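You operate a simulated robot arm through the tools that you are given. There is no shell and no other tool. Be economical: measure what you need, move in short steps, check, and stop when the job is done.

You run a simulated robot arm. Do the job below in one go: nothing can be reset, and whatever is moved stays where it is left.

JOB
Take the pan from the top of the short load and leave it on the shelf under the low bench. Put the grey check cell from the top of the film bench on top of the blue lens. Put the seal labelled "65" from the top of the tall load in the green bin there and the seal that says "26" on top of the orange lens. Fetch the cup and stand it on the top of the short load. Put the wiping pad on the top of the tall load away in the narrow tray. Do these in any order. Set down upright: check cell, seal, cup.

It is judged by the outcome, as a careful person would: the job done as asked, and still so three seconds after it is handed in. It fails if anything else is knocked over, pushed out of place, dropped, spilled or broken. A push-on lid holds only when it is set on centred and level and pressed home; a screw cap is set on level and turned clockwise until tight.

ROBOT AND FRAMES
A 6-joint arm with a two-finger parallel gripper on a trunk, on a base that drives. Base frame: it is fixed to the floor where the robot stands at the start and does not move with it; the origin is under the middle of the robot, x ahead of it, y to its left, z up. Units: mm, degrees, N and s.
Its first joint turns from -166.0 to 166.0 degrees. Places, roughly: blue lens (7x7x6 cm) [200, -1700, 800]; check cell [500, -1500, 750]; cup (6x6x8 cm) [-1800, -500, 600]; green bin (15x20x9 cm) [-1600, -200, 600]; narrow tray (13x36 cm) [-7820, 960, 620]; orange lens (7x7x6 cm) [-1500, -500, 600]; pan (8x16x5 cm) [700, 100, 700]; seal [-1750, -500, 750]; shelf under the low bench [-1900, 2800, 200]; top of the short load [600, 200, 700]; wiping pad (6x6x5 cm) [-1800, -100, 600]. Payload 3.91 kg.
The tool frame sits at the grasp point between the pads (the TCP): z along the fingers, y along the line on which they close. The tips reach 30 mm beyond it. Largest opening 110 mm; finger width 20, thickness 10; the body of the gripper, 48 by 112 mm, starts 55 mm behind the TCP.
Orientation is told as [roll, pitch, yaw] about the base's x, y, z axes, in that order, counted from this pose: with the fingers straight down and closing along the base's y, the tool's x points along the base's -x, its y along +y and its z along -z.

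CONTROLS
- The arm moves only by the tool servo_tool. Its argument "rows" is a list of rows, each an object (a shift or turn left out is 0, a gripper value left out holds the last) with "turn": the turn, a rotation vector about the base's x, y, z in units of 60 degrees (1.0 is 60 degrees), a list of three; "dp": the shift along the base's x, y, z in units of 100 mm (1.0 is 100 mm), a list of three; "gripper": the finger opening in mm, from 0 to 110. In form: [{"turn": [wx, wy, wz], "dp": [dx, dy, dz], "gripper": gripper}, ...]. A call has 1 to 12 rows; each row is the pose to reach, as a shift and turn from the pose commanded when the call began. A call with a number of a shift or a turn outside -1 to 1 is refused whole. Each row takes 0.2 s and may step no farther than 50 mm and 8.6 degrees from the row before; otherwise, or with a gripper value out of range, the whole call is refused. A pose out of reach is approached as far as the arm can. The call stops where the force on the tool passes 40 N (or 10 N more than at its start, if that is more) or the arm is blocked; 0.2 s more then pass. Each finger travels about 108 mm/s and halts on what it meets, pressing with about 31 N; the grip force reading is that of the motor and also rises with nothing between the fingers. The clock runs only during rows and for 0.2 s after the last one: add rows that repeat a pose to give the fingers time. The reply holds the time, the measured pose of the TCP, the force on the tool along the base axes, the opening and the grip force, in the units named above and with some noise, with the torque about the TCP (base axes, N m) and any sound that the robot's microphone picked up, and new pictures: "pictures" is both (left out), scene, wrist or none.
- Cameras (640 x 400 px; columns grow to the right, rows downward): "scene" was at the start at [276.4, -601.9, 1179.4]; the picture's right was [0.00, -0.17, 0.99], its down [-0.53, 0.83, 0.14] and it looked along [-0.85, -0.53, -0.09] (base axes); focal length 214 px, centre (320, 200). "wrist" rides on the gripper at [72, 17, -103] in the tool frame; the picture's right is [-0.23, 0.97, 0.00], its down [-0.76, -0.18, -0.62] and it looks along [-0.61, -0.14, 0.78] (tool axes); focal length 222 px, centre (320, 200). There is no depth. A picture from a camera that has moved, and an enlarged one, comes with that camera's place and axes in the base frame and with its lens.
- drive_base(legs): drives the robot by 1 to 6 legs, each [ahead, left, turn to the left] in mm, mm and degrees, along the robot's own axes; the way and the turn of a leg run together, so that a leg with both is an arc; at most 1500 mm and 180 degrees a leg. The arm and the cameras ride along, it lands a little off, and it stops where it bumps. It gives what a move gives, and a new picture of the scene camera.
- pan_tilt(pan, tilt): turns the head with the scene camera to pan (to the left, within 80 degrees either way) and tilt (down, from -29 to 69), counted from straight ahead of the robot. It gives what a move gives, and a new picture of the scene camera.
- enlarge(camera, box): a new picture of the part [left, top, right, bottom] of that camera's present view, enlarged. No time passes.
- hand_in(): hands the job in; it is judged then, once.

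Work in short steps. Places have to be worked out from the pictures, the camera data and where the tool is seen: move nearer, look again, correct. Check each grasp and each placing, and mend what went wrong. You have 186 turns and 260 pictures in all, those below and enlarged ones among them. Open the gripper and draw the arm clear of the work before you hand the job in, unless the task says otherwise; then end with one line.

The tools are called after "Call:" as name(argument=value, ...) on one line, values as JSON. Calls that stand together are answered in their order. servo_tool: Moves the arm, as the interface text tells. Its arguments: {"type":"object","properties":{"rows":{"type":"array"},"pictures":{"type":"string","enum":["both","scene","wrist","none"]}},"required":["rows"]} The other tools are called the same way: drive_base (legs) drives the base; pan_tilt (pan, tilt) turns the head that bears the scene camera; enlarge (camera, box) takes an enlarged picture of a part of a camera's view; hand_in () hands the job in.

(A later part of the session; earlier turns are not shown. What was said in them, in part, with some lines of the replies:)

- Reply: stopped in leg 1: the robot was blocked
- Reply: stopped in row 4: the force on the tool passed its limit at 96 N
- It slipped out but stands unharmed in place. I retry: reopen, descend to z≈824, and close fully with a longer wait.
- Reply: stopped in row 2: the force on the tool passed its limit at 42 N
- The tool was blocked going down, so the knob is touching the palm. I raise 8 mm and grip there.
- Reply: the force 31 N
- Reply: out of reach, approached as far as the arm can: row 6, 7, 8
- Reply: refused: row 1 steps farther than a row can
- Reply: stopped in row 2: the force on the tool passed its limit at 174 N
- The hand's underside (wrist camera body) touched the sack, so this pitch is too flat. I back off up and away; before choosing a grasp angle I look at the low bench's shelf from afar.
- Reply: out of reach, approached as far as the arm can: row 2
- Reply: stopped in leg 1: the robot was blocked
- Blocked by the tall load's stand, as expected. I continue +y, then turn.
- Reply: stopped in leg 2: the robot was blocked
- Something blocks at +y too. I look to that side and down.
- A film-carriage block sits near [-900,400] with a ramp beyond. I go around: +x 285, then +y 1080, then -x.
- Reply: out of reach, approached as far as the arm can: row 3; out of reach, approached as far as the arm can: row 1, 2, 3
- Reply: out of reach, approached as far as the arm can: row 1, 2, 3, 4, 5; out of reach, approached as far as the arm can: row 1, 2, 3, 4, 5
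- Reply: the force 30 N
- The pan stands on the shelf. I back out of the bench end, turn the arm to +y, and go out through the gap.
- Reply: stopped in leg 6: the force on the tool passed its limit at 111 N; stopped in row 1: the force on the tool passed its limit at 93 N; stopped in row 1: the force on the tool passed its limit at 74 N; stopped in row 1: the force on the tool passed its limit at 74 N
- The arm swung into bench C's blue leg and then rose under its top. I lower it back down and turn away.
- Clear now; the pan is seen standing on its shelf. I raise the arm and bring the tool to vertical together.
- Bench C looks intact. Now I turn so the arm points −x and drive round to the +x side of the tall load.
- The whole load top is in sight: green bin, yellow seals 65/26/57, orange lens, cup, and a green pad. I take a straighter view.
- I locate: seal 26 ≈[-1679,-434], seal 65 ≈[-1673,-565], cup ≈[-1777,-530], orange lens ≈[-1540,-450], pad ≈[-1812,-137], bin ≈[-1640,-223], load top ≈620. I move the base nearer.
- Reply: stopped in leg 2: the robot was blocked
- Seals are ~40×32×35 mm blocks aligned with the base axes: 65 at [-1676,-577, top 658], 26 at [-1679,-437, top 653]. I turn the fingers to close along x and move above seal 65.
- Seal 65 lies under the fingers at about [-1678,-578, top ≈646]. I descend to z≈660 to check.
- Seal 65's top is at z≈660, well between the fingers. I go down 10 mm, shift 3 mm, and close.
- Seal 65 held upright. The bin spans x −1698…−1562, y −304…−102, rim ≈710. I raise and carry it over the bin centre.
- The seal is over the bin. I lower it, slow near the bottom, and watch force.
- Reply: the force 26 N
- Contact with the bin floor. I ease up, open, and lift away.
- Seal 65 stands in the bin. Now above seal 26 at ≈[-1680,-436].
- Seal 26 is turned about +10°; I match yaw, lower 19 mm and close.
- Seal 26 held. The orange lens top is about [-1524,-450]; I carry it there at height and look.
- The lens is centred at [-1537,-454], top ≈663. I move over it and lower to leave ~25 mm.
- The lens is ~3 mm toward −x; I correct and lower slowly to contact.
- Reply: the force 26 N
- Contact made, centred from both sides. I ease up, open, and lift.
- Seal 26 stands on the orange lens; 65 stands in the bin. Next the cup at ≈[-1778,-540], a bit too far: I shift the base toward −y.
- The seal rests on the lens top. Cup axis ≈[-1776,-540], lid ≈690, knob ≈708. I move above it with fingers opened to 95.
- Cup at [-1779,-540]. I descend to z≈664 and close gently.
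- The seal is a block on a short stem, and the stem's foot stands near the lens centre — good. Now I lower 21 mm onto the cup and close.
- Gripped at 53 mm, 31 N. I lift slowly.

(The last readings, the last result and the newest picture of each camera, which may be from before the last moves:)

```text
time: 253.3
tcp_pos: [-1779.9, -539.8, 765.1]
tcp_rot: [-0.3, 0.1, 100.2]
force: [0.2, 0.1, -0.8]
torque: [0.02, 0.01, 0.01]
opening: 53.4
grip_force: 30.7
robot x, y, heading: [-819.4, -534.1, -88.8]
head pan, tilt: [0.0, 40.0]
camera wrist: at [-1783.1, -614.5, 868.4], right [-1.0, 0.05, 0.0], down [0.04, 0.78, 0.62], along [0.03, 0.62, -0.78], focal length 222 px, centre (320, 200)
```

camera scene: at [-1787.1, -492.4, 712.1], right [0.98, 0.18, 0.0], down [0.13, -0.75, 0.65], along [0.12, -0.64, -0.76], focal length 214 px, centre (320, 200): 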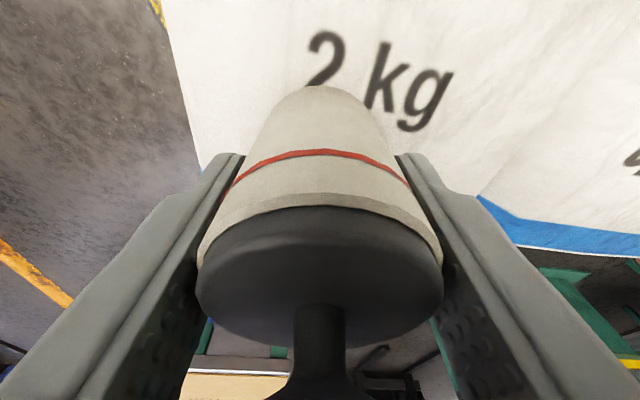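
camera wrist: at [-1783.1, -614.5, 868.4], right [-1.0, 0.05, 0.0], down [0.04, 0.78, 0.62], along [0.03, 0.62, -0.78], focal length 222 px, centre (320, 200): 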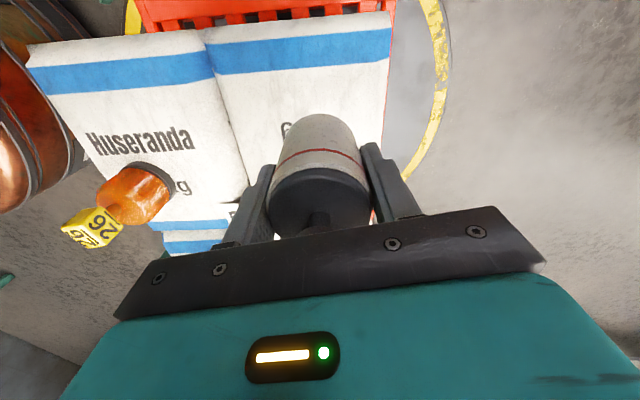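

The cup is held. I raise it to ~900 and drive back to the short load, turning the arm round over the +y side.

Call:
servo_tool(rows=[{"dp": [0.1, 0, 0.3]}, {"dp": [0.2, 0, 0.6]}, {"dp": [0.3, 0, 0.9]}], pictures="none")

Call:
servo_tool(rows=[{"dp": [0.2, 0, 0.3]}, {"dp": [0.3, 0, 0.5]}], pictures="none")

Call:
drive_base(legs=[[0, 500, 0], [-633, 0, 0], [0, 0, -178]])

Call:
pan_tilt(pan=0, tilt=0)

```text
time: 254.1
tcp_pos: [-1749.4, -541.0, 855.9]
tcp_rot: [-0.2, 0.3, 100.4]
force: [-0.5, -0.2, -2.1]
torque: [0.0, -0.03, 0.0]
opening: 53.2
grip_force: 31.0
robot x, y, heading: [-817.5, -533.3, -88.9]
head pan, tilt: [0.0, 40.0]
```

```text
time: 254.7
tcp_pos: [-1719.8, -541.8, 904.9]
tcp_rot: [-0.1, 0.2, 100.3]
force: [-0.6, -0.3, -1.8]
torque: [0.02, 0.0, 0.0]
opening: 53.4
grip_force: 30.3
robot x, y, heading: [-821.1, -532.7, -88.7]
head pan, tilt: [0.0, 40.0]
```

```text
time: 268.1
tcp_pos: [580.8, 177.6, 905.5]
tcp_rot: [-0.2, 0.2, -76.4]
force: [0.4, 0.6, -1.4]
torque: [0.0, 0.04, 0.02]
opening: 53.5
grip_force: 31.2
robot x, y, heading: [-315.7, 120.5, 94.7]
head pan, tilt: [0.0, 40.0]
camera scene: at [593.0, 134.7, 951.5], right [-0.97, -0.23, 0.0], down [-0.18, 0.74, 0.65], along [-0.15, 0.63, -0.76], focal length 214 px, centre (320, 200)
```

scene: 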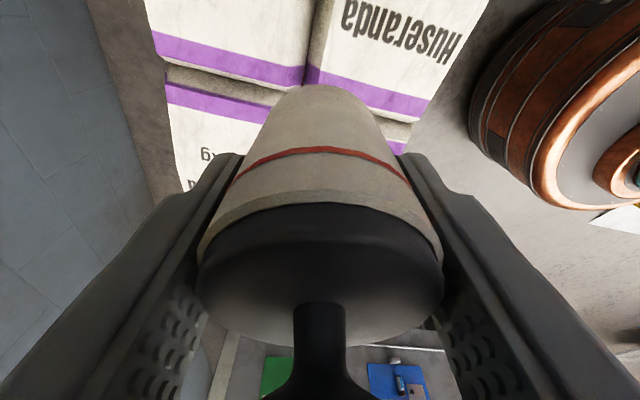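

```text
time: 269.1
tcp_pos: [581.0, 177.5, 904.5]
tcp_rot: [-0.2, 0.2, -76.3]
force: [0.3, -0.2, -2.1]
torque: [0.02, 0.0, 0.0]
opening: 53.6
grip_force: 30.6
robot x, y, heading: [-317.7, 120.7, 94.4]
head pan, tilt: [0.0, 0.0]
camera scene: at [608.0, 72.9, 946.2], right [-0.97, -0.23, 0.0], down [-0.23, 0.97, 0.0], along [0.0, 0.0, -1.0], focal length 214 px, centre (320, 200)
```

scene: 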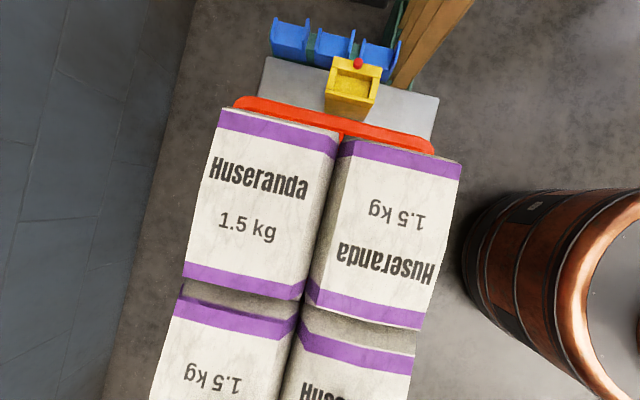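

The near front sack's centre is about [530,90], free and flat. I move the cup above it and lower partway.

Call:
servo_tool(rows=[{"dp": [-0.16, -0.28, 0]}, {"dp": [-0.32, -0.57, 0]}, {"dp": [-0.49, -0.85, -0.1]}, {"dp": [-0.49, -0.85, -0.5]}, {"dp": [-0.49, -0.85, -0.9]}], pictures="none")

Call:
servo_tool(rows=[{"dp": [0, 0, -0.2]}, {"dp": [0, 0, -0.3]}, {"dp": [0, 0, -0.3]}], pictures="wrist")

Call:
pan_tilt(pan=0, tilt=25)

```text
time: 270.3
tcp_pos: [534.2, 93.7, 814.7]
tcp_rot: [-0.2, 0.2, -76.4]
force: [0.8, -0.3, -1.0]
torque: [-0.01, -0.04, -0.01]
opening: 53.5
grip_force: 30.9
robot x, y, heading: [-315.4, 120.5, 94.1]
head pan, tilt: [0.0, 0.0]
```

```text
time: 271.1
tcp_pos: [533.0, 94.6, 784.0]
tcp_rot: [-0.1, 0.2, -76.4]
force: [-0.5, 0.0, -1.6]
torque: [0.0, 0.0, -0.02]
opening: 53.3
grip_force: 30.9
robot x, y, heading: [-321.1, 118.6, 94.4]
head pan, tilt: [0.0, 0.0]
camera wrist: at [533.2, 167.6, 887.5], right [1.0, 0.01, 0.0], down [0.01, -0.78, 0.62], along [0.0, -0.62, -0.78], focal length 222 px, centre (320, 200)
```

wrist: 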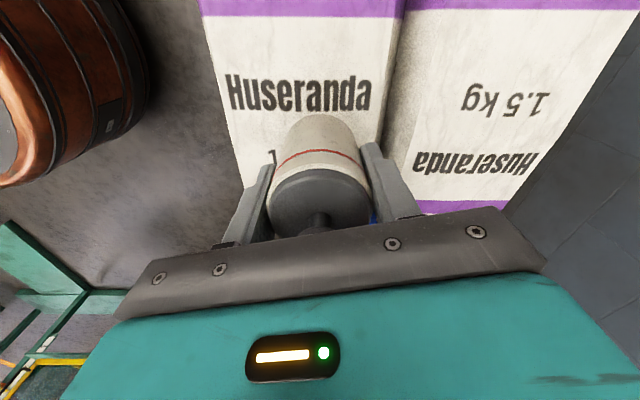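

```text
time: 272.0
tcp_pos: [533.0, 94.5, 784.8]
tcp_rot: [-0.2, 0.2, -76.4]
force: [-0.7, 0.4, -1.6]
torque: [-0.02, -0.03, 0.03]
opening: 53.6
grip_force: 30.8
robot x, y, heading: [-321.0, 118.6, 94.1]
head pan, tilt: [0.0, 25.0]
camera scene: at [550.4, 28.1, 823.8], right [-0.97, -0.23, 0.0], down [-0.21, 0.88, 0.43], along [-0.1, 0.41, -0.91], focal length 214 px, centre (320, 200)
```

scene: 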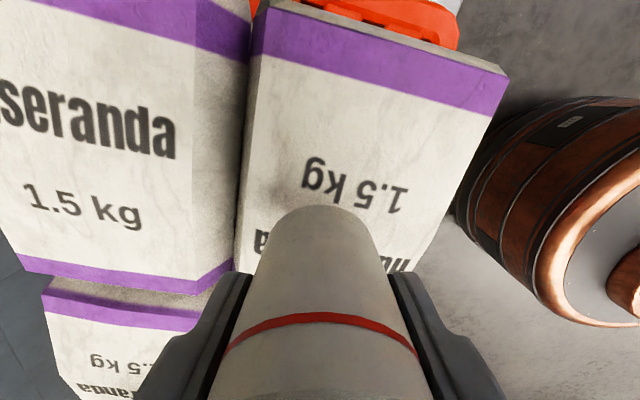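

Over the sack. I lower slowly with force checks.

Call:
servo_tool(rows=[{"dp": [0, -0.05, -0.12]}, {"dp": [0, -0.1, -0.22]}, {"dp": [0, -0.1, -0.28]}, {"dp": [0, -0.1, -0.31]}, {"dp": [0, -0.1, -0.31]}], pictures="none")

Call:
servo_tool(rows=[{"dp": [0, 0, -0.02]}, {"dp": [0, 0, -0.04]}, {"dp": [0, 0, -0.04]}], pictures="none")

```text
time: 273.2
tcp_pos: [532.7, 84.0, 754.1]
tcp_rot: [-0.1, 0.3, -76.4]
force: [-0.8, -0.7, -1.8]
torque: [0.02, 0.02, 0.04]
opening: 53.5
grip_force: 31.0
robot x, y, heading: [-318.4, 123.5, 94.6]
head pan, tilt: [0.0, 25.0]
```

```text
time: 274.0
tcp_pos: [532.8, 84.0, 750.8]
tcp_rot: [0.0, 0.2, -76.4]
force: [2.1, 2.5, 14.4]
torque: [0.17, -0.23, 0.03]
opening: 53.2
grip_force: 30.8
robot x, y, heading: [-320.0, 118.7, 94.5]
head pan, tilt: [0.0, 25.0]
```

Contact is off-centre toward +x,+y (surface slightly sloped). I lift, shift 15 mm that way, and set down again.

Call:
servo_tool(rows=[{"dp": [0, 0, 0.06]}, {"dp": [0.15, 0.08, 0.06]}, {"dp": [0.15, 0.08, 0.02]}, {"dp": [0.15, 0.08, 0.0]}, {"dp": [0.15, 0.08, 0.0]}], pictures="none")

Call:
servo_tool(rows=[{"dp": [0, 0, -0.02]}, {"dp": [0, 0, -0.03]}, {"dp": [0, 0, -0.03]}], pictures="none")

```text
time: 275.2
tcp_pos: [547.6, 90.7, 750.0]
tcp_rot: [-0.1, 0.2, -76.5]
force: [-1.4, -0.1, 5.5]
torque: [0.05, -0.11, 0.03]
opening: 53.4
grip_force: 30.4
robot x, y, heading: [-320.6, 116.4, 94.6]
head pan, tilt: [0.0, 25.0]
```

```text
time: 276.0
tcp_pos: [548.0, 90.5, 749.4]
tcp_rot: [0.1, 0.2, -76.4]
force: [9.4, -1.3, 39.2]
torque: [-0.05, -0.19, 0.01]
opening: 53.5
grip_force: 30.8
robot x, y, heading: [-317.1, 117.8, 94.3]
head pan, tilt: [0.0, 25.0]
```

Now seated nearly centrally. I ease up and release.

Call:
servo_tool(rows=[{"dp": [0, 0, 0.02]}, {"dp": [0, 0, 0.03]}, {"dp": [0, 0, 0.03], "gripper": 55}, {"dp": [0, 0, 0.03], "gripper": 58}, {"dp": [0, 0, 0.03], "gripper": 66}, {"dp": [0, 0, 0.03], "gripper": 85}, {"dp": [0, 0, 0.03], "gripper": 90}], pictures="scene")

```text
time: 277.6
tcp_pos: [547.0, 91.0, 748.4]
tcp_rot: [-0.1, 0.3, -76.3]
force: [-1.2, -0.3, 0.5]
torque: [-0.02, -0.01, -0.01]
opening: 90.0
grip_force: 0.0
robot x, y, heading: [-317.4, 120.0, 94.3]
head pan, tilt: [0.0, 25.0]
camera scene: at [564.1, 24.7, 788.3], right [-0.97, -0.23, 0.0], down [-0.21, 0.88, 0.43], along [-0.1, 0.41, -0.9], focal length 214 px, centre (320, 200)
```

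scene: 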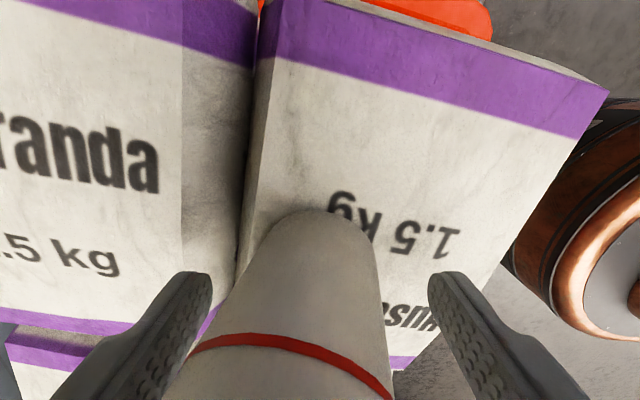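

The cup may be leaning slightly toward +x; I rise straight up and inspect.

Call:
servo_tool(rows=[{"dp": [0, 0, 0.3]}, {"dp": [0, 0, 0.6]}, {"dp": [0, 0, 1.0]}, {"dp": [0, 0, 1.0]}], pictures="both")

```text
time: 278.6
tcp_pos: [546.4, 90.5, 851.9]
tcp_rot: [-0.2, 0.2, -76.4]
force: [-0.5, 0.4, 1.0]
torque: [-0.03, 0.02, 0.02]
opening: 89.9
grip_force: 0.1
robot x, y, heading: [-320.3, 115.6, 94.3]
head pan, tilt: [0.0, 25.0]
camera scene: at [563.1, 25.1, 890.5], right [-0.97, -0.23, 0.0], down [-0.21, 0.88, 0.43], along [-0.1, 0.41, -0.9], focal length 214 px, centre (320, 200)
camera wrist: at [546.0, 164.5, 954.2], right [1.0, 0.01, 0.0], down [0.01, -0.78, 0.62], along [0.0, -0.62, -0.78], focal length 222 px, centre (320, 200)
```

scene: 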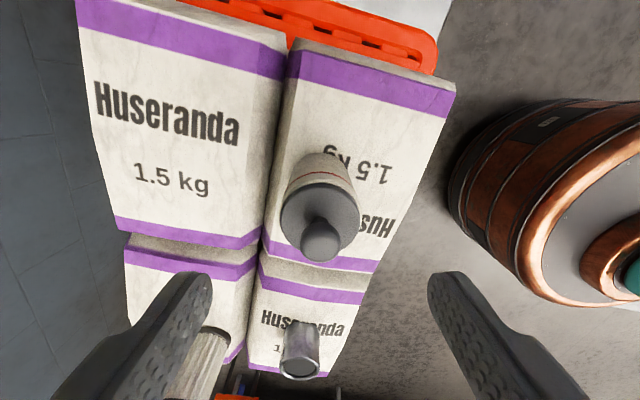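
wrist: 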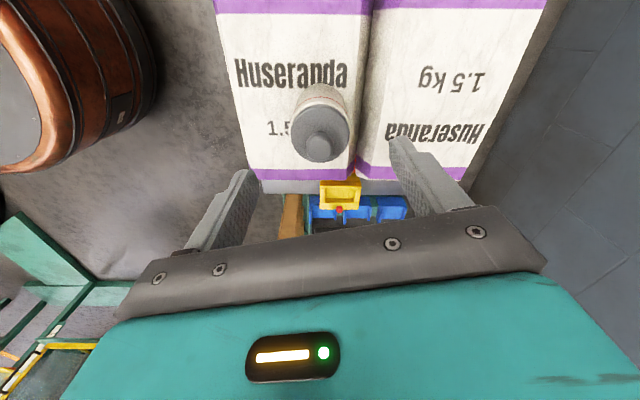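

Call:
enlarge(camera="scene", box=[250, 130, 400, 280])

```text
2.67 times, centred on (325, 205) of scene
camera zoom: at [563.1, 25.1, 890.5], right [-0.97, -0.23, 0.0], down [-0.21, 0.88, 0.43], along [-0.1, 0.41, -0.9], focal length 572 px, centre (307, 187)
```

zoom: 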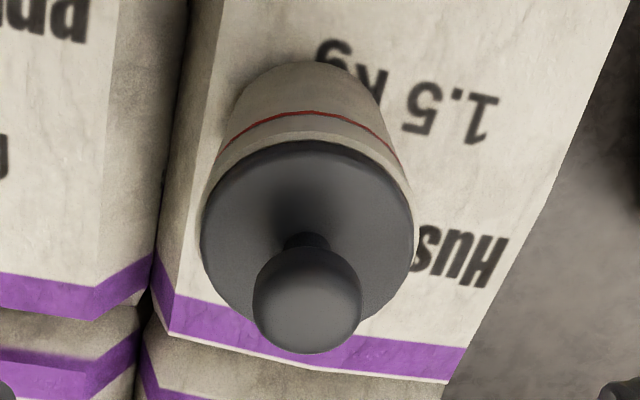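

The cup stands upright. Now for the pad: I go round to the −x side of the tall load, keeping heading 90°, via y≈1060.

Call:
drive_base(legs=[[0, 130, 0], [0, 0, -4.3], [940, 0, 0], [0, 1030, 0], [0, 1030, 0]])

Call:
pan_tilt(pan=-60, tilt=30)

```text
time: 294.9
tcp_pos: [-1689.0, 945.1, 850.9]
tcp_rot: [-0.2, 0.1, -80.2]
force: [0.4, -0.2, 0.5]
torque: [-0.04, 0.01, 0.01]
opening: 89.7
grip_force: 0.0
robot x, y, heading: [-2547.8, 1033.3, 90.4]
head pan, tilt: [0.0, 25.0]
camera scene: at [-1675.8, 877.6, 890.2], right [-0.99, -0.17, 0.0], down [-0.15, 0.89, 0.43], along [-0.08, 0.42, -0.9], focal length 214 px, centre (320, 200)
```

scene: 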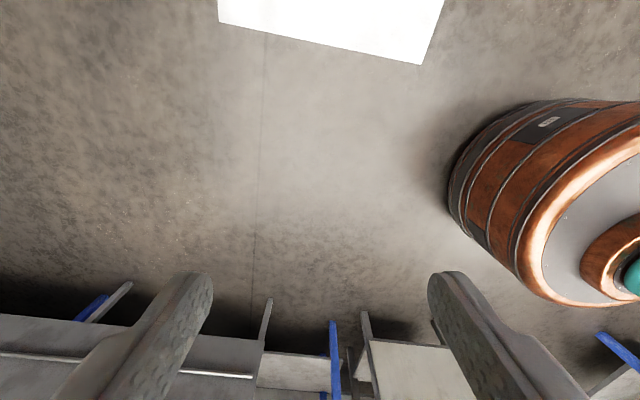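

```text
time: 296.2
tcp_pos: [-1688.0, 944.6, 851.5]
tcp_rot: [-0.2, 0.2, -80.2]
force: [-0.7, 0.4, -0.2]
torque: [-0.01, 0.0, 0.02]
opening: 90.1
grip_force: 0.1
robot x, y, heading: [-2550.9, 1032.3, 90.8]
head pan, tilt: [-60.0, 30.0]
camera scene: at [-1754.1, 872.0, 937.3], right [-0.49, -0.09, 0.87], down [0.28, 0.93, 0.25], along [-0.83, 0.37, -0.43], focal length 214 px, centre (320, 200)
```

scene: 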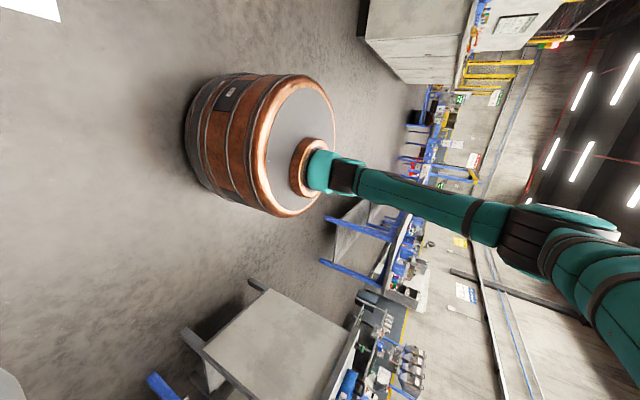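

Path is clear. I back up toward −y to stand at about [-2540,-230].

Call:
drive_base(legs=[[-1000, 0, 0], [-260, 0, 0]])

Call:
pan_tilt(pan=0, tilt=10)

```text
time: 302.9
tcp_pos: [-1686.8, -339.4, 851.3]
tcp_rot: [-0.2, 0.3, -81.2]
force: [-0.5, -0.4, 0.3]
torque: [0.01, 0.02, 0.01]
opening: 89.9
grip_force: 0.1
robot x, y, heading: [-2550.3, -240.8, 90.0]
head pan, tilt: [-60.0, 30.0]
camera scene: at [-1754.4, -410.8, 937.4], right [-0.49, -0.08, 0.87], down [0.29, 0.92, 0.25], along [-0.82, 0.38, -0.43], focal length 214 px, centre (320, 200)
```

scene: 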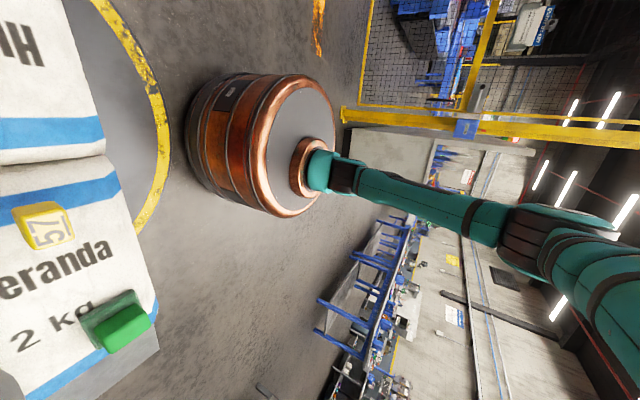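

```text
time: 304.2
tcp_pos: [-1687.6, -339.2, 851.2]
tcp_rot: [-0.2, 0.2, -81.1]
force: [-0.1, 0.0, 0.5]
torque: [0.01, 0.0, 0.04]
opening: 90.1
grip_force: 0.1
robot x, y, heading: [-2545.9, -242.2, 89.9]
head pan, tilt: [0.0, 10.0]
camera scene: at [-1672.2, -430.4, 889.3], right [-0.99, -0.16, 0.0], down [-0.15, 0.97, 0.18], along [-0.03, 0.18, -0.98], focal length 214 px, centre (320, 200)
```

scene: 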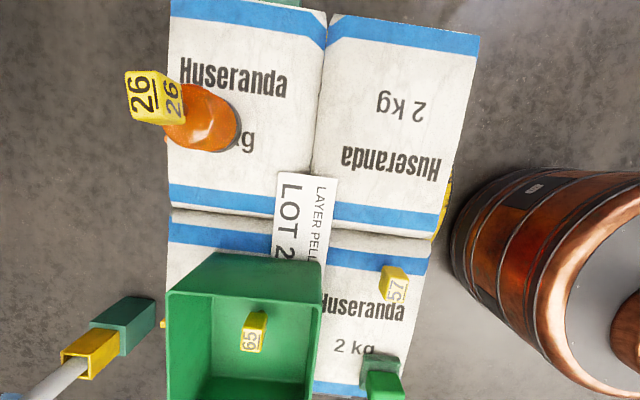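

I move above the pad at ≈[-1812,-137] and look closely.

Call:
servo_tool(rows=[{"dp": [-0.2, 0.33, 0]}, {"dp": [-0.4, 0.67, 0]}, {"dp": [-0.6, 1.0, 0]}], pictures="none")

Call:
servo_tool(rows=[{"dp": [-0.2, 0.33, 0]}, {"dp": [-0.4, 0.67, 0]}, {"dp": [-0.65, 1.0, -0.2]}, {"dp": [-0.65, 1.0, -0.5]}, {"dp": [-0.65, 1.0, -0.5]}], pictures="wrist")

Call:
pan_tilt(pan=0, tilt=40)

```text
time: 305.0
tcp_pos: [-1750.0, -238.6, 849.9]
tcp_rot: [-0.1, 0.3, -81.1]
force: [0.2, 0.7, -0.7]
torque: [0.04, 0.01, 0.01]
opening: 89.9
grip_force: 0.1
robot x, y, heading: [-2547.4, -242.5, 89.7]
head pan, tilt: [0.0, 10.0]
```

```text
time: 306.2
tcp_pos: [-1812.3, -139.2, 798.7]
tcp_rot: [0.0, 0.3, -81.0]
force: [-0.2, 0.4, 0.0]
torque: [0.03, 0.02, 0.02]
opening: 90.1
grip_force: 0.0
robot x, y, heading: [-2544.9, -239.6, 89.7]
head pan, tilt: [0.0, 10.0]
camera wrist: at [-1806.1, -65.8, 901.8], right [1.0, -0.07, 0.0], down [-0.06, -0.78, 0.62], along [-0.05, -0.62, -0.78], focal length 222 px, centre (320, 200)
```

wrist: 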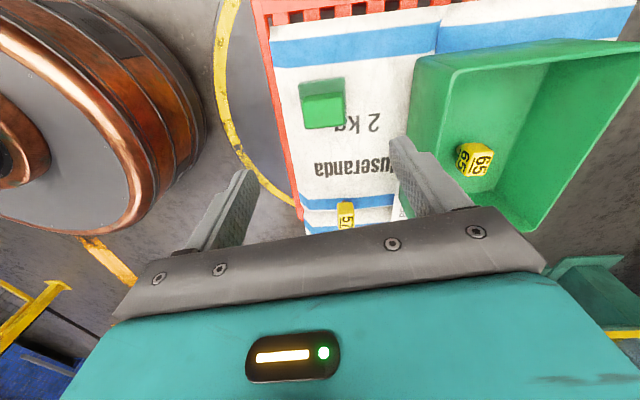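

```text
time: 307.1
tcp_pos: [-1812.2, -139.7, 799.7]
tcp_rot: [-0.1, 0.1, -81.1]
force: [0.3, -0.2, 0.4]
torque: [-0.02, 0.02, -0.01]
opening: 89.9
grip_force: 0.0
robot x, y, heading: [-2545.6, -239.5, 89.9]
head pan, tilt: [0.0, 40.0]
camera scene: at [-1804.0, -183.3, 845.4], right [-0.99, -0.16, 0.0], down [-0.12, 0.76, 0.65], along [-0.1, 0.64, -0.76], focal length 214 px, centre (320, 200)
```

scene: 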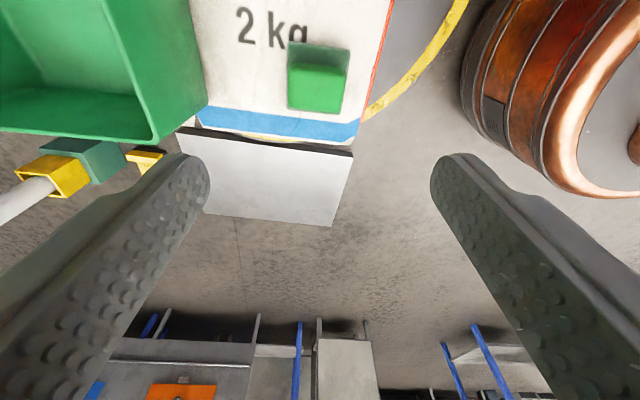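

Call:
enlarge(camera="scene", box=[260, 20, 380, 140])

Call:
enlarge(camera="wrist", box=[270, 50, 390, 160])

```text
3.33 times, centred on (320, 80) of scene
camera zoom: at [-1804.0, -183.3, 845.4], right [-0.99, -0.16, 0.0], down [-0.12, 0.76, 0.65], along [-0.1, 0.64, -0.76], focal length 715 px, centre (320, 600)
```

zoom: 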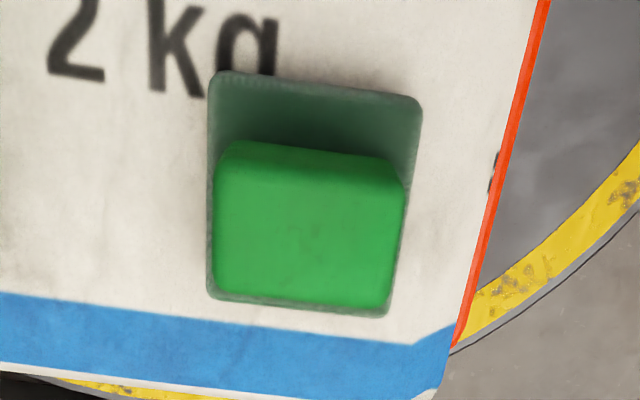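

```text
3.64 times, centred on (330, 105) of wrist
camera zoom: at [-1805.9, -65.9, 901.9], right [1.0, -0.07, 0.0], down [-0.06, -0.78, 0.62], along [-0.05, -0.62, -0.78], focal length 808 px, centre (284, 546)
```

zoom: 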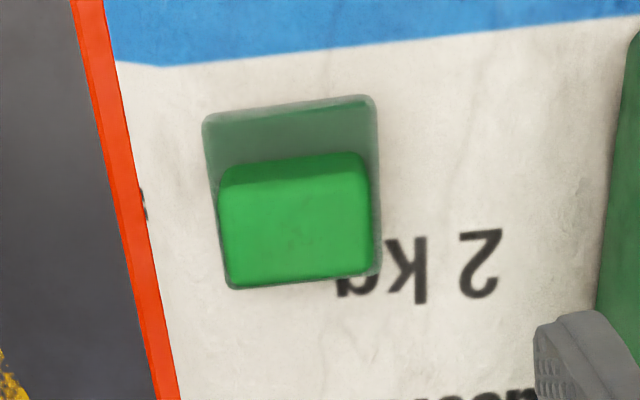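

The pad is a block on a thin base, top ≈660 at [-1808,-142]. I descend to z≈652 and close along x.

Call:
servo_tool(rows=[{"dp": [0.04, -0.02, -0.4], "gripper": 80}, {"dp": [0.04, -0.02, -0.8]}, {"dp": [0.04, -0.02, -1.0]}], pictures="none")

Call:
servo_tool(rows=[{"dp": [0, 0, -0.25]}, {"dp": [0, 0, -0.4]}, {"dp": [0, 0, -0.47]}, {"dp": [0, 0, -0.47], "gripper": 65}, {"dp": [0, 0, -0.47], "gripper": 55}, {"dp": [0, 0, -0.47], "gripper": 48}, {"dp": [0, 0, -0.47], "gripper": 40}, {"dp": [0, 0, -0.47], "gripper": 20}, {"dp": [0, 0, -0.47], "gripper": 0}, {"dp": [0, 0, -0.47], "gripper": 0}], pictures="scene")

```text
time: 307.9
tcp_pos: [-1807.1, -142.2, 700.7]
tcp_rot: [-0.1, 0.2, -81.1]
force: [-0.7, -0.3, -0.1]
torque: [-0.02, -0.01, 0.02]
opening: 80.2
grip_force: 0.1
robot x, y, heading: [-2541.8, -238.3, 89.7]
head pan, tilt: [0.0, 40.0]
```

```text
time: 310.1
tcp_pos: [-1808.0, -142.0, 655.0]
tcp_rot: [-0.3, 0.2, -81.1]
force: [-0.4, -0.1, -0.6]
torque: [0.01, 0.0, -0.01]
opening: 56.1
grip_force: 30.9
robot x, y, heading: [-2549.6, -241.9, 89.7]
head pan, tilt: [0.0, 40.0]
camera scene: at [-1800.4, -185.4, 701.4], right [-0.99, -0.16, 0.0], down [-0.12, 0.75, 0.65], along [-0.1, 0.64, -0.76], focal length 214 px, centre (320, 200)
```

scene: 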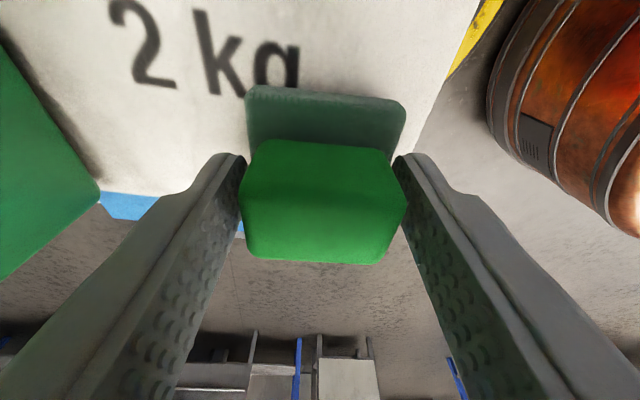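

Gripped at 56 mm. I lift slowly and check.

Call:
servo_tool(rows=[{"dp": [0, 0, 0.04]}, {"dp": [0, 0, 0.12]}, {"dp": [0, 0, 0.3]}, {"dp": [0, 0, 0.6]}, {"dp": [0, 0, 1.0]}, {"dp": [0, 0, 1.0]}], pictures="wrist")

Call:
servo_tool(rows=[{"dp": [0, 0, 0.4]}, {"dp": [0, 0, 0.8]}, {"dp": [0, 0, 0.9]}], pictures="none")

```text
time: 311.5
tcp_pos: [-1809.4, -141.1, 754.8]
tcp_rot: [-0.2, 0.1, -81.1]
force: [0.2, 0.1, 0.4]
torque: [0.0, -0.02, 0.03]
opening: 55.5
grip_force: 30.5
robot x, y, heading: [-2548.9, -244.9, 89.5]
head pan, tilt: [0.0, 40.0]
camera wrist: at [-1803.9, -67.1, 858.4], right [1.0, -0.07, 0.0], down [-0.06, -0.78, 0.62], along [-0.05, -0.62, -0.78], focal length 222 px, centre (320, 200)
```

wrist: 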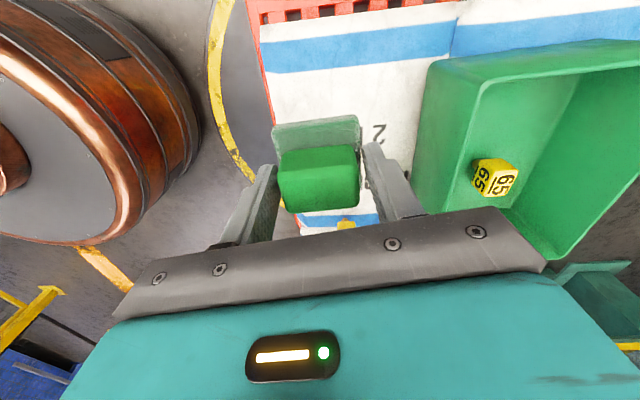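

```text
time: 312.3
tcp_pos: [-1810.1, -141.8, 843.3]
tcp_rot: [-0.2, 0.2, -81.1]
force: [-0.3, -0.1, -0.7]
torque: [-0.04, 0.04, -0.01]
opening: 55.6
grip_force: 31.2
robot x, y, heading: [-2546.3, -242.9, 89.6]
head pan, tilt: [0.0, 40.0]
```

The pad is held. I back away −x and turn the arm round toward −x to see the way to the narrow tray at [-7820,960].

Call:
drive_base(legs=[[0, 350, 0], [0, 0, 90], [0, 0, 80]])

Call:
pan_tilt(pan=80, tilt=0)

```text
time: 321.9
tcp_pos: [-3636.3, -222.5, 841.8]
tcp_rot: [-0.2, 0.3, 89.8]
force: [-0.2, 0.4, -0.6]
torque: [-0.02, -0.02, 0.0]
opening: 54.3
grip_force: 31.7
robot x, y, heading: [-2893.4, -238.2, -99.2]
head pan, tilt: [0.0, 40.0]
camera scene: at [-3636.6, -172.7, 889.7], right [1.0, 0.0, 0.0], down [0.0, -0.76, 0.65], along [0.0, -0.65, -0.76], focal length 214 px, centre (320, 200)
```

scene: 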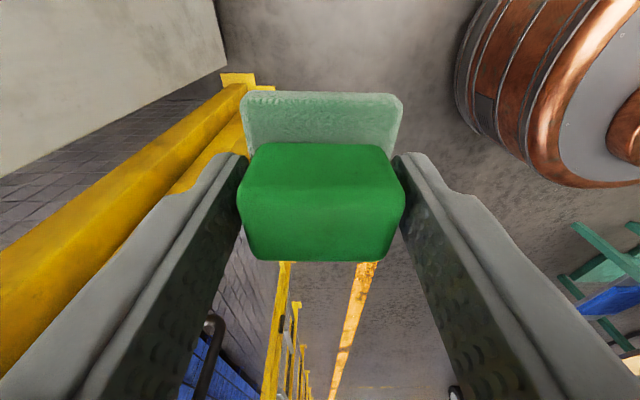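

```text
time: 323.4
tcp_pos: [-3638.0, -221.5, 843.1]
tcp_rot: [-0.2, 0.1, 89.9]
force: [0.1, 0.9, 0.0]
torque: [0.02, 0.01, 0.01]
opening: 54.1
grip_force: 31.0
robot x, y, heading: [-2894.2, -243.9, -99.3]
head pan, tilt: [80.0, 0.0]
camera scene: at [-3725.3, -108.7, 958.5], right [0.18, 0.0, -0.98], down [0.0, -1.0, 0.0], along [-0.98, 0.0, -0.18], focal length 214 px, centre (320, 200)
```

scene: 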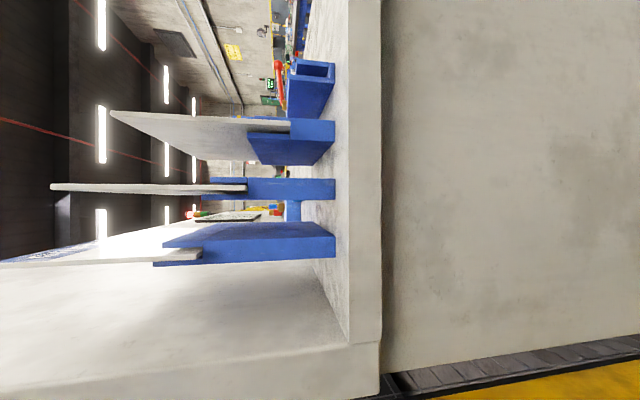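

A counter blocks the straight way. I go back to y≈1060 and look along −x there.

Call:
drive_base(legs=[[-1283, -210, 0]])

```text
time: 329.8
tcp_pos: [-3631.0, 1075.8, 843.0]
tcp_rot: [-0.3, 0.1, 88.7]
force: [-0.2, -0.2, -0.9]
torque: [-0.03, 0.01, 0.01]
opening: 53.9
grip_force: 31.2
robot x, y, heading: [-2892.9, 1041.1, -100.5]
head pan, tilt: [80.0, 0.0]
camera scene: at [-3716.8, 1189.9, 958.6], right [0.18, -0.01, -0.98], down [-0.02, -1.0, 0.0], along [-0.98, 0.02, -0.18], focal length 214 px, centre (320, 200)
```

scene: 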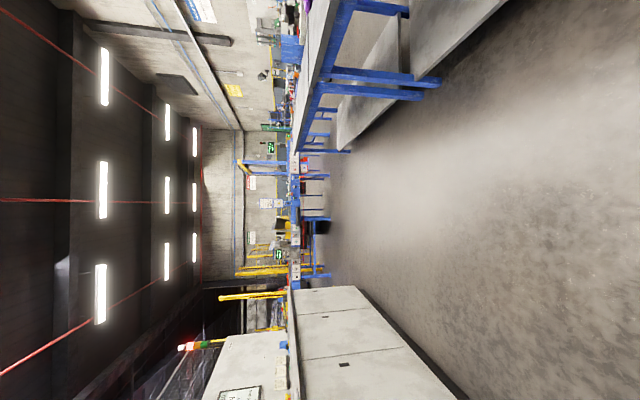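

There's a clear aisle along −x. I drive 3.4 m along it, then look.

Call:
drive_base(legs=[[209, -1127, 0], [209, -1127, 0], [209, -1127, 0]])

Call:
pan_tilt(pan=65, tilt=0)

```text
time: 346.6
tcp_pos: [-7074.3, 1065.2, 842.8]
tcp_rot: [-0.2, 0.3, 89.1]
force: [0.1, 0.5, -0.8]
torque: [0.0, -0.01, 0.01]
opening: 53.7
grip_force: 30.9
robot x, y, heading: [-6334.6, 1036.3, -99.9]
head pan, tilt: [80.0, 0.0]
camera scene: at [-7161.7, 1179.0, 958.6], right [0.18, -0.01, -0.98], down [-0.01, -1.0, 0.0], along [-0.98, 0.01, -0.18], focal length 214 px, centre (320, 200)
```

scene: 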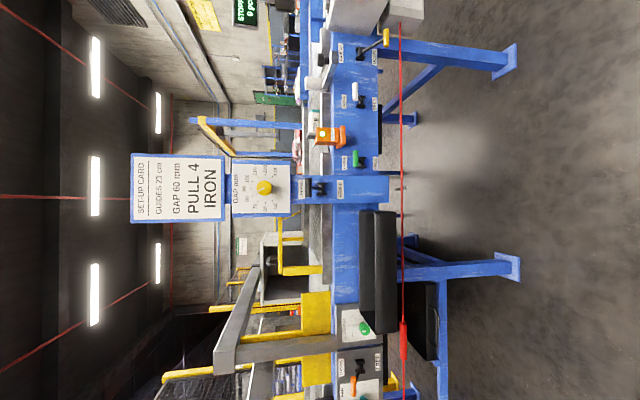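

```text
time: 347.4
tcp_pos: [-7075.1, 1065.9, 843.9]
tcp_rot: [-0.2, 0.2, 89.2]
force: [0.3, 0.0, 0.1]
torque: [0.03, -0.01, 0.0]
opening: 54.0
grip_force: 30.6
robot x, y, heading: [-6328.2, 1038.9, -100.0]
head pan, tilt: [65.0, 0.0]
camera scene: at [-7154.6, 1178.8, 936.2], right [0.42, -0.01, -0.91], down [-0.01, -1.0, 0.0], along [-0.91, 0.01, -0.42], focal length 214 px, centre (320, 200)
```

scene: 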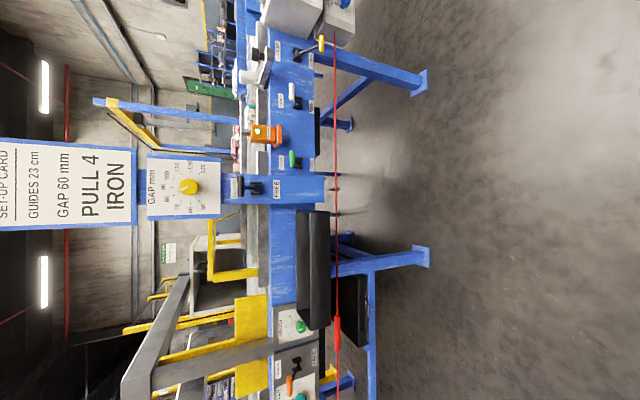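

A machine with a red pull-cord in front; the black tray at about [-7820,960,620] is at its front. I enlarge it.

Call:
enlarge(camera="scene", box=[230, 180, 410, 380])

Call:
pan_tilt(pan=30, tilt=0)

```text
2.00 times, centred on (320, 280) of scene
camera zoom: at [-7154.6, 1178.8, 936.2], right [0.42, -0.01, -0.91], down [-0.01, -1.0, 0.0], along [-0.91, 0.01, -0.42], focal length 429 px, centre (320, 40)
```

zoom: 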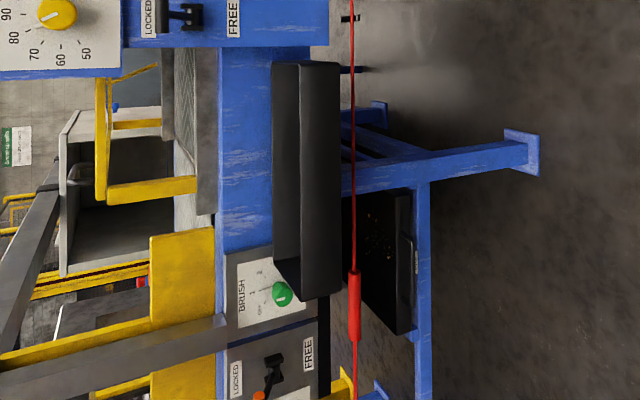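

```text
time: 348.4
tcp_pos: [-7076.2, 1065.2, 844.7]
tcp_rot: [-0.2, 0.2, 89.3]
force: [0.2, -1.0, -0.4]
torque: [-0.02, -0.02, 0.01]
opening: 54.0
grip_force: 30.8
robot x, y, heading: [-6335.1, 1040.1, -99.9]
head pan, tilt: [30.0, 0.0]
camera scene: at [-7117.9, 1178.1, 896.4], right [0.87, -0.01, -0.5], down [-0.01, -1.0, 0.0], along [-0.5, 0.0, -0.87], focal length 214 px, centre (320, 200)
```

scene: 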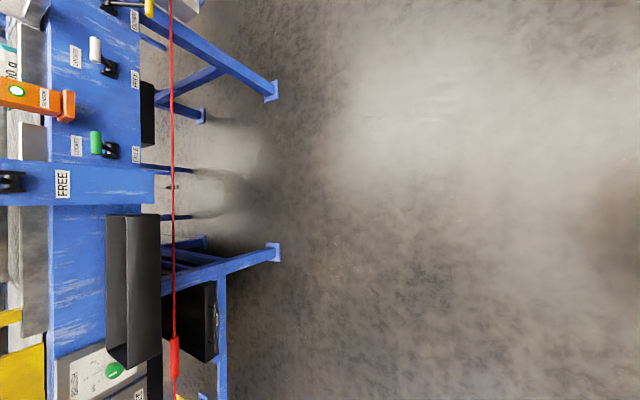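

The tray top spans about x −7950…−7823, y 792…1139, rim z≈668; the cord is lower and outboard. I drive 560 mm nearer and 100 mm to −y.

Call:
drive_base(legs=[[194, -534, 0]])

Call:
pan_tilt(pan=20, tilt=20)

Call:
enlarge(camera="wrist", box=[0, 0, 640, 400])

```text
time: 351.6
tcp_pos: [-7634.6, 967.5, 843.6]
tcp_rot: [-0.2, 0.2, 89.2]
force: [0.0, -0.7, 0.0]
torque: [-0.02, 0.02, 0.01]
opening: 53.8
grip_force: 31.0
robot x, y, heading: [-6893.0, 946.1, -99.8]
head pan, tilt: [30.0, 0.0]
camera scene: at [-7678.1, 1080.8, 896.4], right [0.87, -0.01, -0.5], down [-0.01, -1.0, 0.0], along [-0.5, 0.0, -0.87], focal length 214 px, centre (320, 200)
```

scene: 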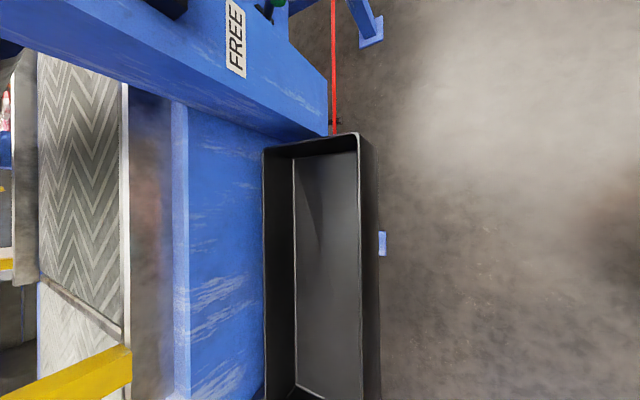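

```text
time: 352.4
tcp_pos: [-7635.3, 968.1, 843.7]
tcp_rot: [-0.2, 0.2, 89.2]
force: [1.1, 0.7, -0.5]
torque: [0.06, -0.02, 0.01]
opening: 54.0
grip_force: 31.1
robot x, y, heading: [-6898.3, 939.7, -100.1]
head pan, tilt: [20.0, 20.0]
camera scene: at [-7665.5, 1048.3, 887.0], right [0.94, -0.01, -0.34], down [0.1, -0.94, 0.32], along [-0.32, -0.34, -0.88], focal length 214 px, centre (320, 200)
```

scene: 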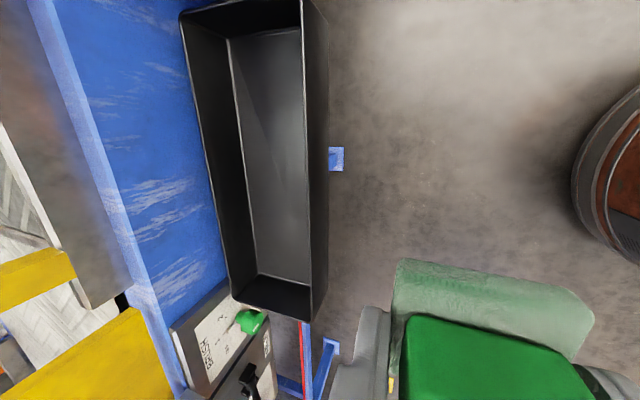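

```text
1.00 times, centred on (320, 200) of wrist (not enlarged: the box is as wide or as high as the picture)
camera zoom: at [-7653.2, 895.7, 946.2], right [-0.97, 0.24, 0.0], down [0.19, 0.76, 0.62], along [0.15, 0.6, -0.78], focal length 222 px, centre (320, 200)
```

zoom: 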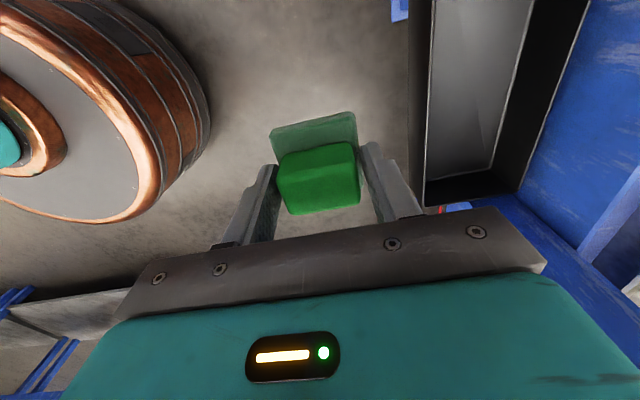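

The tray is centred at about [-7817,972], rim ≈688, floor ≈624, open upward. I drive 165 mm closer, then check.

Call:
drive_base(legs=[[29, -163, 0]])

Call:
pan_tilt(pan=0, tilt=40)

Call:
enlarge(camera="wrist", box=[0, 0, 640, 400])

```text
time: 353.9
tcp_pos: [-7798.2, 969.3, 843.2]
tcp_rot: [-0.2, 0.1, 89.0]
force: [-0.4, -0.6, -1.2]
torque: [-0.01, 0.03, -0.03]
opening: 53.9
grip_force: 30.8
robot x, y, heading: [-7056.4, 938.7, -100.0]
head pan, tilt: [20.0, 20.0]
camera scene: at [-7828.3, 1050.4, 887.0], right [0.94, -0.02, -0.34], down [0.1, -0.94, 0.33], along [-0.33, -0.34, -0.88], focal length 214 px, centre (320, 200)
```

scene: 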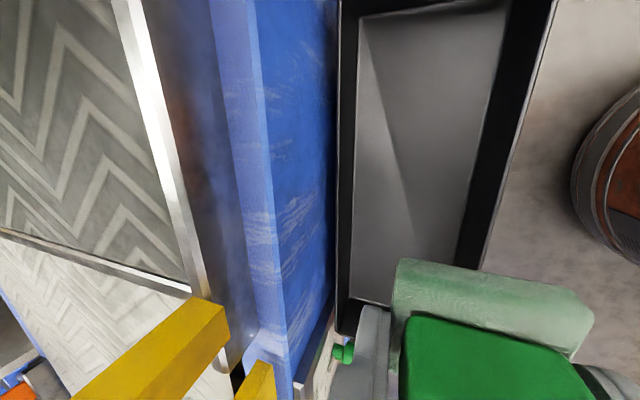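

```text
time: 354.7
tcp_pos: [-7797.6, 970.1, 842.8]
tcp_rot: [-0.3, 0.2, 89.0]
force: [0.5, 0.2, -0.5]
torque: [-0.06, 0.0, 0.0]
opening: 53.6
grip_force: 30.8
robot x, y, heading: [-7057.3, 938.8, -100.5]
head pan, tilt: [0.0, 40.0]
camera scene: at [-7797.1, 1018.5, 889.6], right [1.0, -0.02, 0.0], down [-0.01, -0.76, 0.65], along [-0.01, -0.65, -0.76], focal length 214 px, centre (320, 200)
```

scene: 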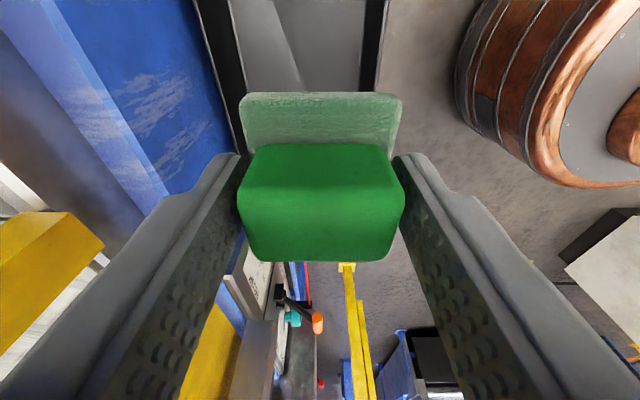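

```text
1.00 times, centred on (320, 200) of wrist (not enlarged: the box is as wide or as high as the picture)
camera zoom: at [-7816.6, 897.8, 946.1], right [-0.97, 0.24, 0.0], down [0.19, 0.76, 0.62], along [0.15, 0.6, -0.78], focal length 222 px, centre (320, 200)
```

zoom: 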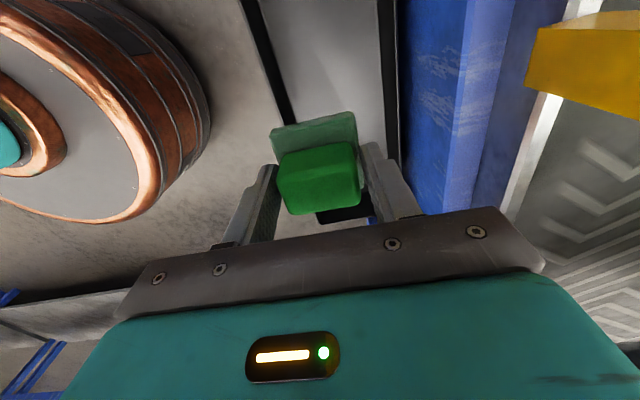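

Tray centre confirmed at x≈−7817. I shift to −7812 and lower into the tray.

Call:
servo_tool(rows=[{"dp": [-0.14, 0, -0.3]}, {"dp": [-0.14, 0, -0.65]}, {"dp": [-0.14, 0, -1.0]}], pictures="none")

Call:
servo_tool(rows=[{"dp": [0, 0, -0.3]}, {"dp": [0, 0, -0.5]}, {"dp": [0, 0, -0.6]}, {"dp": [0, 0, -0.65]}, {"dp": [0, 0, -0.65]}], pictures="both")

```text
time: 355.5
tcp_pos: [-7814.5, 971.3, 743.2]
tcp_rot: [-0.2, 0.2, 89.1]
force: [0.4, 0.1, -0.9]
torque: [0.01, -0.01, 0.01]
opening: 54.2
grip_force: 31.4
robot x, y, heading: [-7057.1, 936.4, -100.3]
head pan, tilt: [0.0, 40.0]
```

```text
time: 356.7
tcp_pos: [-7811.8, 970.1, 678.9]
tcp_rot: [-0.3, 0.2, 89.0]
force: [-0.2, 0.1, -1.1]
torque: [0.0, 0.05, 0.02]
opening: 53.8
grip_force: 31.0
robot x, y, heading: [-7055.0, 941.5, -100.0]
head pan, tilt: [0.0, 40.0]
camera scene: at [-7810.7, 1018.8, 724.5], right [1.0, -0.02, 0.0], down [-0.02, -0.76, 0.65], along [-0.01, -0.65, -0.76], focal length 214 px, centre (320, 200)
camera wrist: at [-7830.3, 898.2, 781.0], right [-0.97, 0.24, 0.0], down [0.19, 0.76, 0.62], along [0.15, 0.6, -0.78], focal length 222 px, centre (320, 200)
```

scene: 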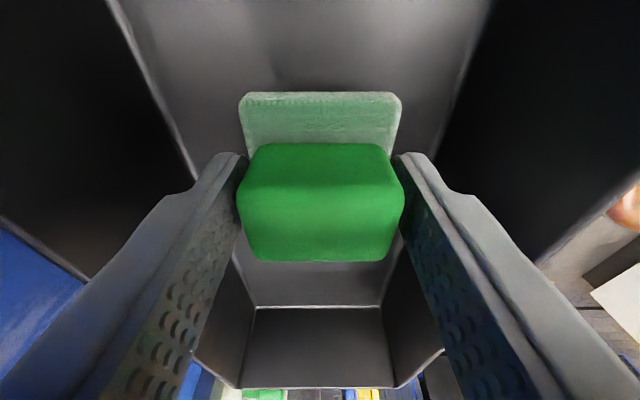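
wrist: 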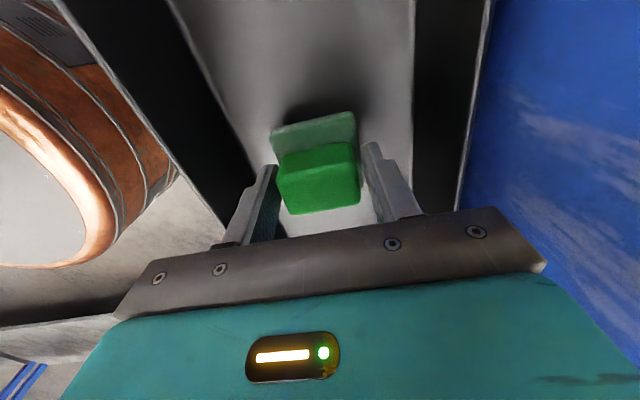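

Inside the tray. I lower in small steps to contact.

Call:
servo_tool(rows=[{"dp": [0, 0, -0.04]}, {"dp": [0, 0, -0.08]}, {"dp": [0, 0, -0.11]}, {"dp": [0, 0, -0.11]}], pictures="none")

Call:
servo_tool(rows=[{"dp": [0, 0, -0.03]}, {"dp": [0, 0, -0.05]}, {"dp": [0, 0, -0.05]}], pictures="none")

```text
time: 357.7
tcp_pos: [-7812.0, 970.4, 668.6]
tcp_rot: [-0.1, 0.2, 89.0]
force: [0.5, -0.1, -1.0]
torque: [0.02, 0.0, -0.01]
opening: 53.9
grip_force: 31.3
robot x, y, heading: [-7053.5, 939.4, -100.4]
head pan, tilt: [0.0, 40.0]
```

```text
time: 358.5
tcp_pos: [-7812.8, 969.9, 666.4]
tcp_rot: [0.1, 0.2, 89.0]
force: [0.5, -0.6, 10.6]
torque: [-0.1, -0.14, 0.03]
opening: 54.2
grip_force: 30.6
robot x, y, heading: [-7055.9, 940.3, -100.2]
head pan, tilt: [0.0, 40.0]
stopped in row 3: the force on the tool passed its limit at 41 N (the readings are from after the stop); the commanded pose is now the measured one
```

The pad touches the tray floor. I open just enough and lift out.

Call:
servo_tool(rows=[{"dp": [0, 0, 0.01], "gripper": 57}, {"dp": [0, 0, 0.02], "gripper": 61}, {"dp": [0, 0, 0.02], "gripper": 66}, {"dp": [0, 0, 0.02], "gripper": 66}, {"dp": [0, 0, 0.3]}, {"dp": [0, 0, 0.6]}, {"dp": [0, 0, 1.0]}], pictures="none")

Call:
servo_tool(rows=[{"dp": [0, 0, 0.4]}, {"dp": [0, 0, 0.8]}, {"dp": [0.3, 0, 1.0]}, {"dp": [0.3, 0, 1.0]}], pictures="both")

```text
time: 360.1
tcp_pos: [-7813.6, 971.2, 765.8]
tcp_rot: [0.1, 0.3, 89.0]
force: [-0.4, -0.5, -0.6]
torque: [0.01, -0.05, -0.01]
opening: 66.0
grip_force: 0.2
robot x, y, heading: [-7054.7, 939.0, -100.2]
head pan, tilt: [0.0, 40.0]
```

```text
time: 361.1
tcp_pos: [-7782.0, 970.3, 867.6]
tcp_rot: [0.0, 0.2, 89.1]
force: [0.6, -0.9, -0.3]
torque: [0.0, 0.0, 0.01]
opening: 66.2
grip_force: 0.0
robot x, y, heading: [-7055.9, 939.5, -100.3]
head pan, tilt: [0.0, 40.0]
camera scene: at [-7779.3, 1020.5, 912.8], right [1.0, -0.02, 0.0], down [-0.01, -0.76, 0.65], along [-0.01, -0.65, -0.76], focal length 214 px, centre (320, 200)
camera wrist: at [-7798.7, 899.9, 969.4], right [-0.97, 0.24, 0.0], down [0.19, 0.76, 0.62], along [0.15, 0.6, -0.78], focal length 222 px, centre (320, 200)
```

scene: 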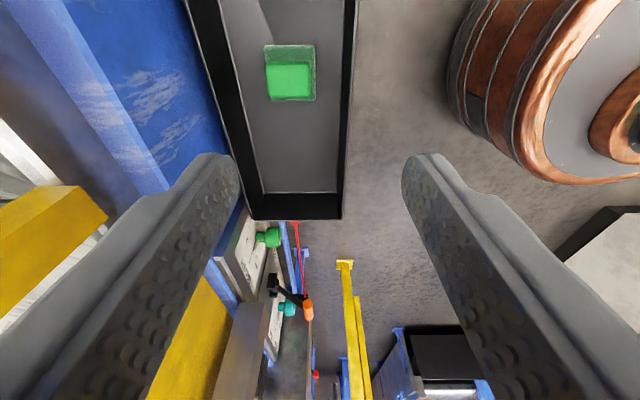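
wrist: 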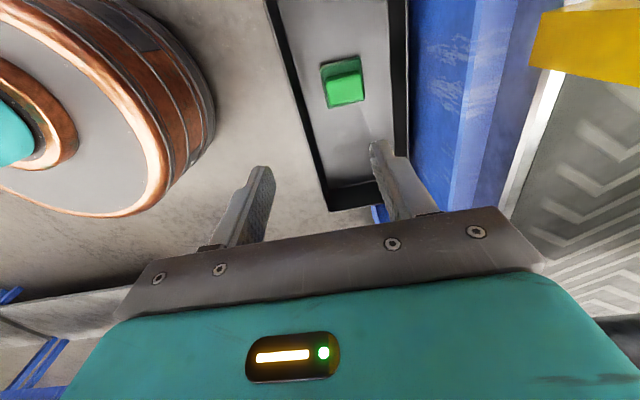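

The pad lies flat in the narrow tray. I back the base off to clear the work.

Call:
drive_base(legs=[[-70, 394, 0]])

```text
time: 363.6
tcp_pos: [-7377.5, 965.9, 867.2]
tcp_rot: [0.0, 0.2, 89.5]
force: [0.1, 0.1, 0.6]
torque: [0.02, 0.03, 0.01]
opening: 66.1
grip_force: 0.0
robot x, y, heading: [-6654.7, 936.2, -99.7]
head pan, tilt: [0.0, 40.0]
camera scene: at [-7376.7, 1015.0, 912.7], right [1.0, -0.01, 0.0], down [-0.01, -0.76, 0.65], along [-0.01, -0.65, -0.76], focal length 214 px, centre (320, 200)
```

scene: 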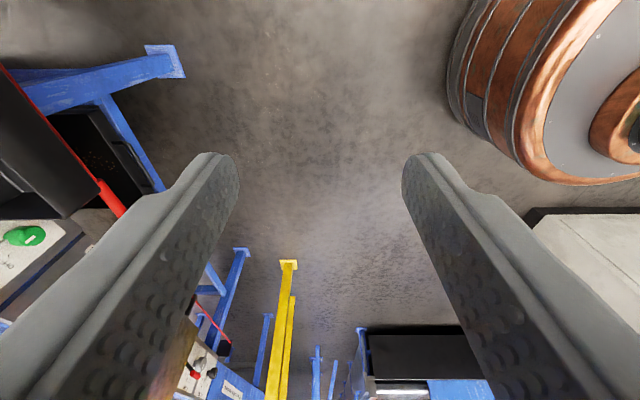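

All items are placed, the gripper is open and clear; I hand the job in.

Call:
hand_in()

```text
The job is handed in.
```

All six items were placed as asked and I handed the job in; along the way the arm struck the blue-legged bench beside the low bench and pressed up under its top, though it looked intact afterwards, and the base bumped obstacles a few times.
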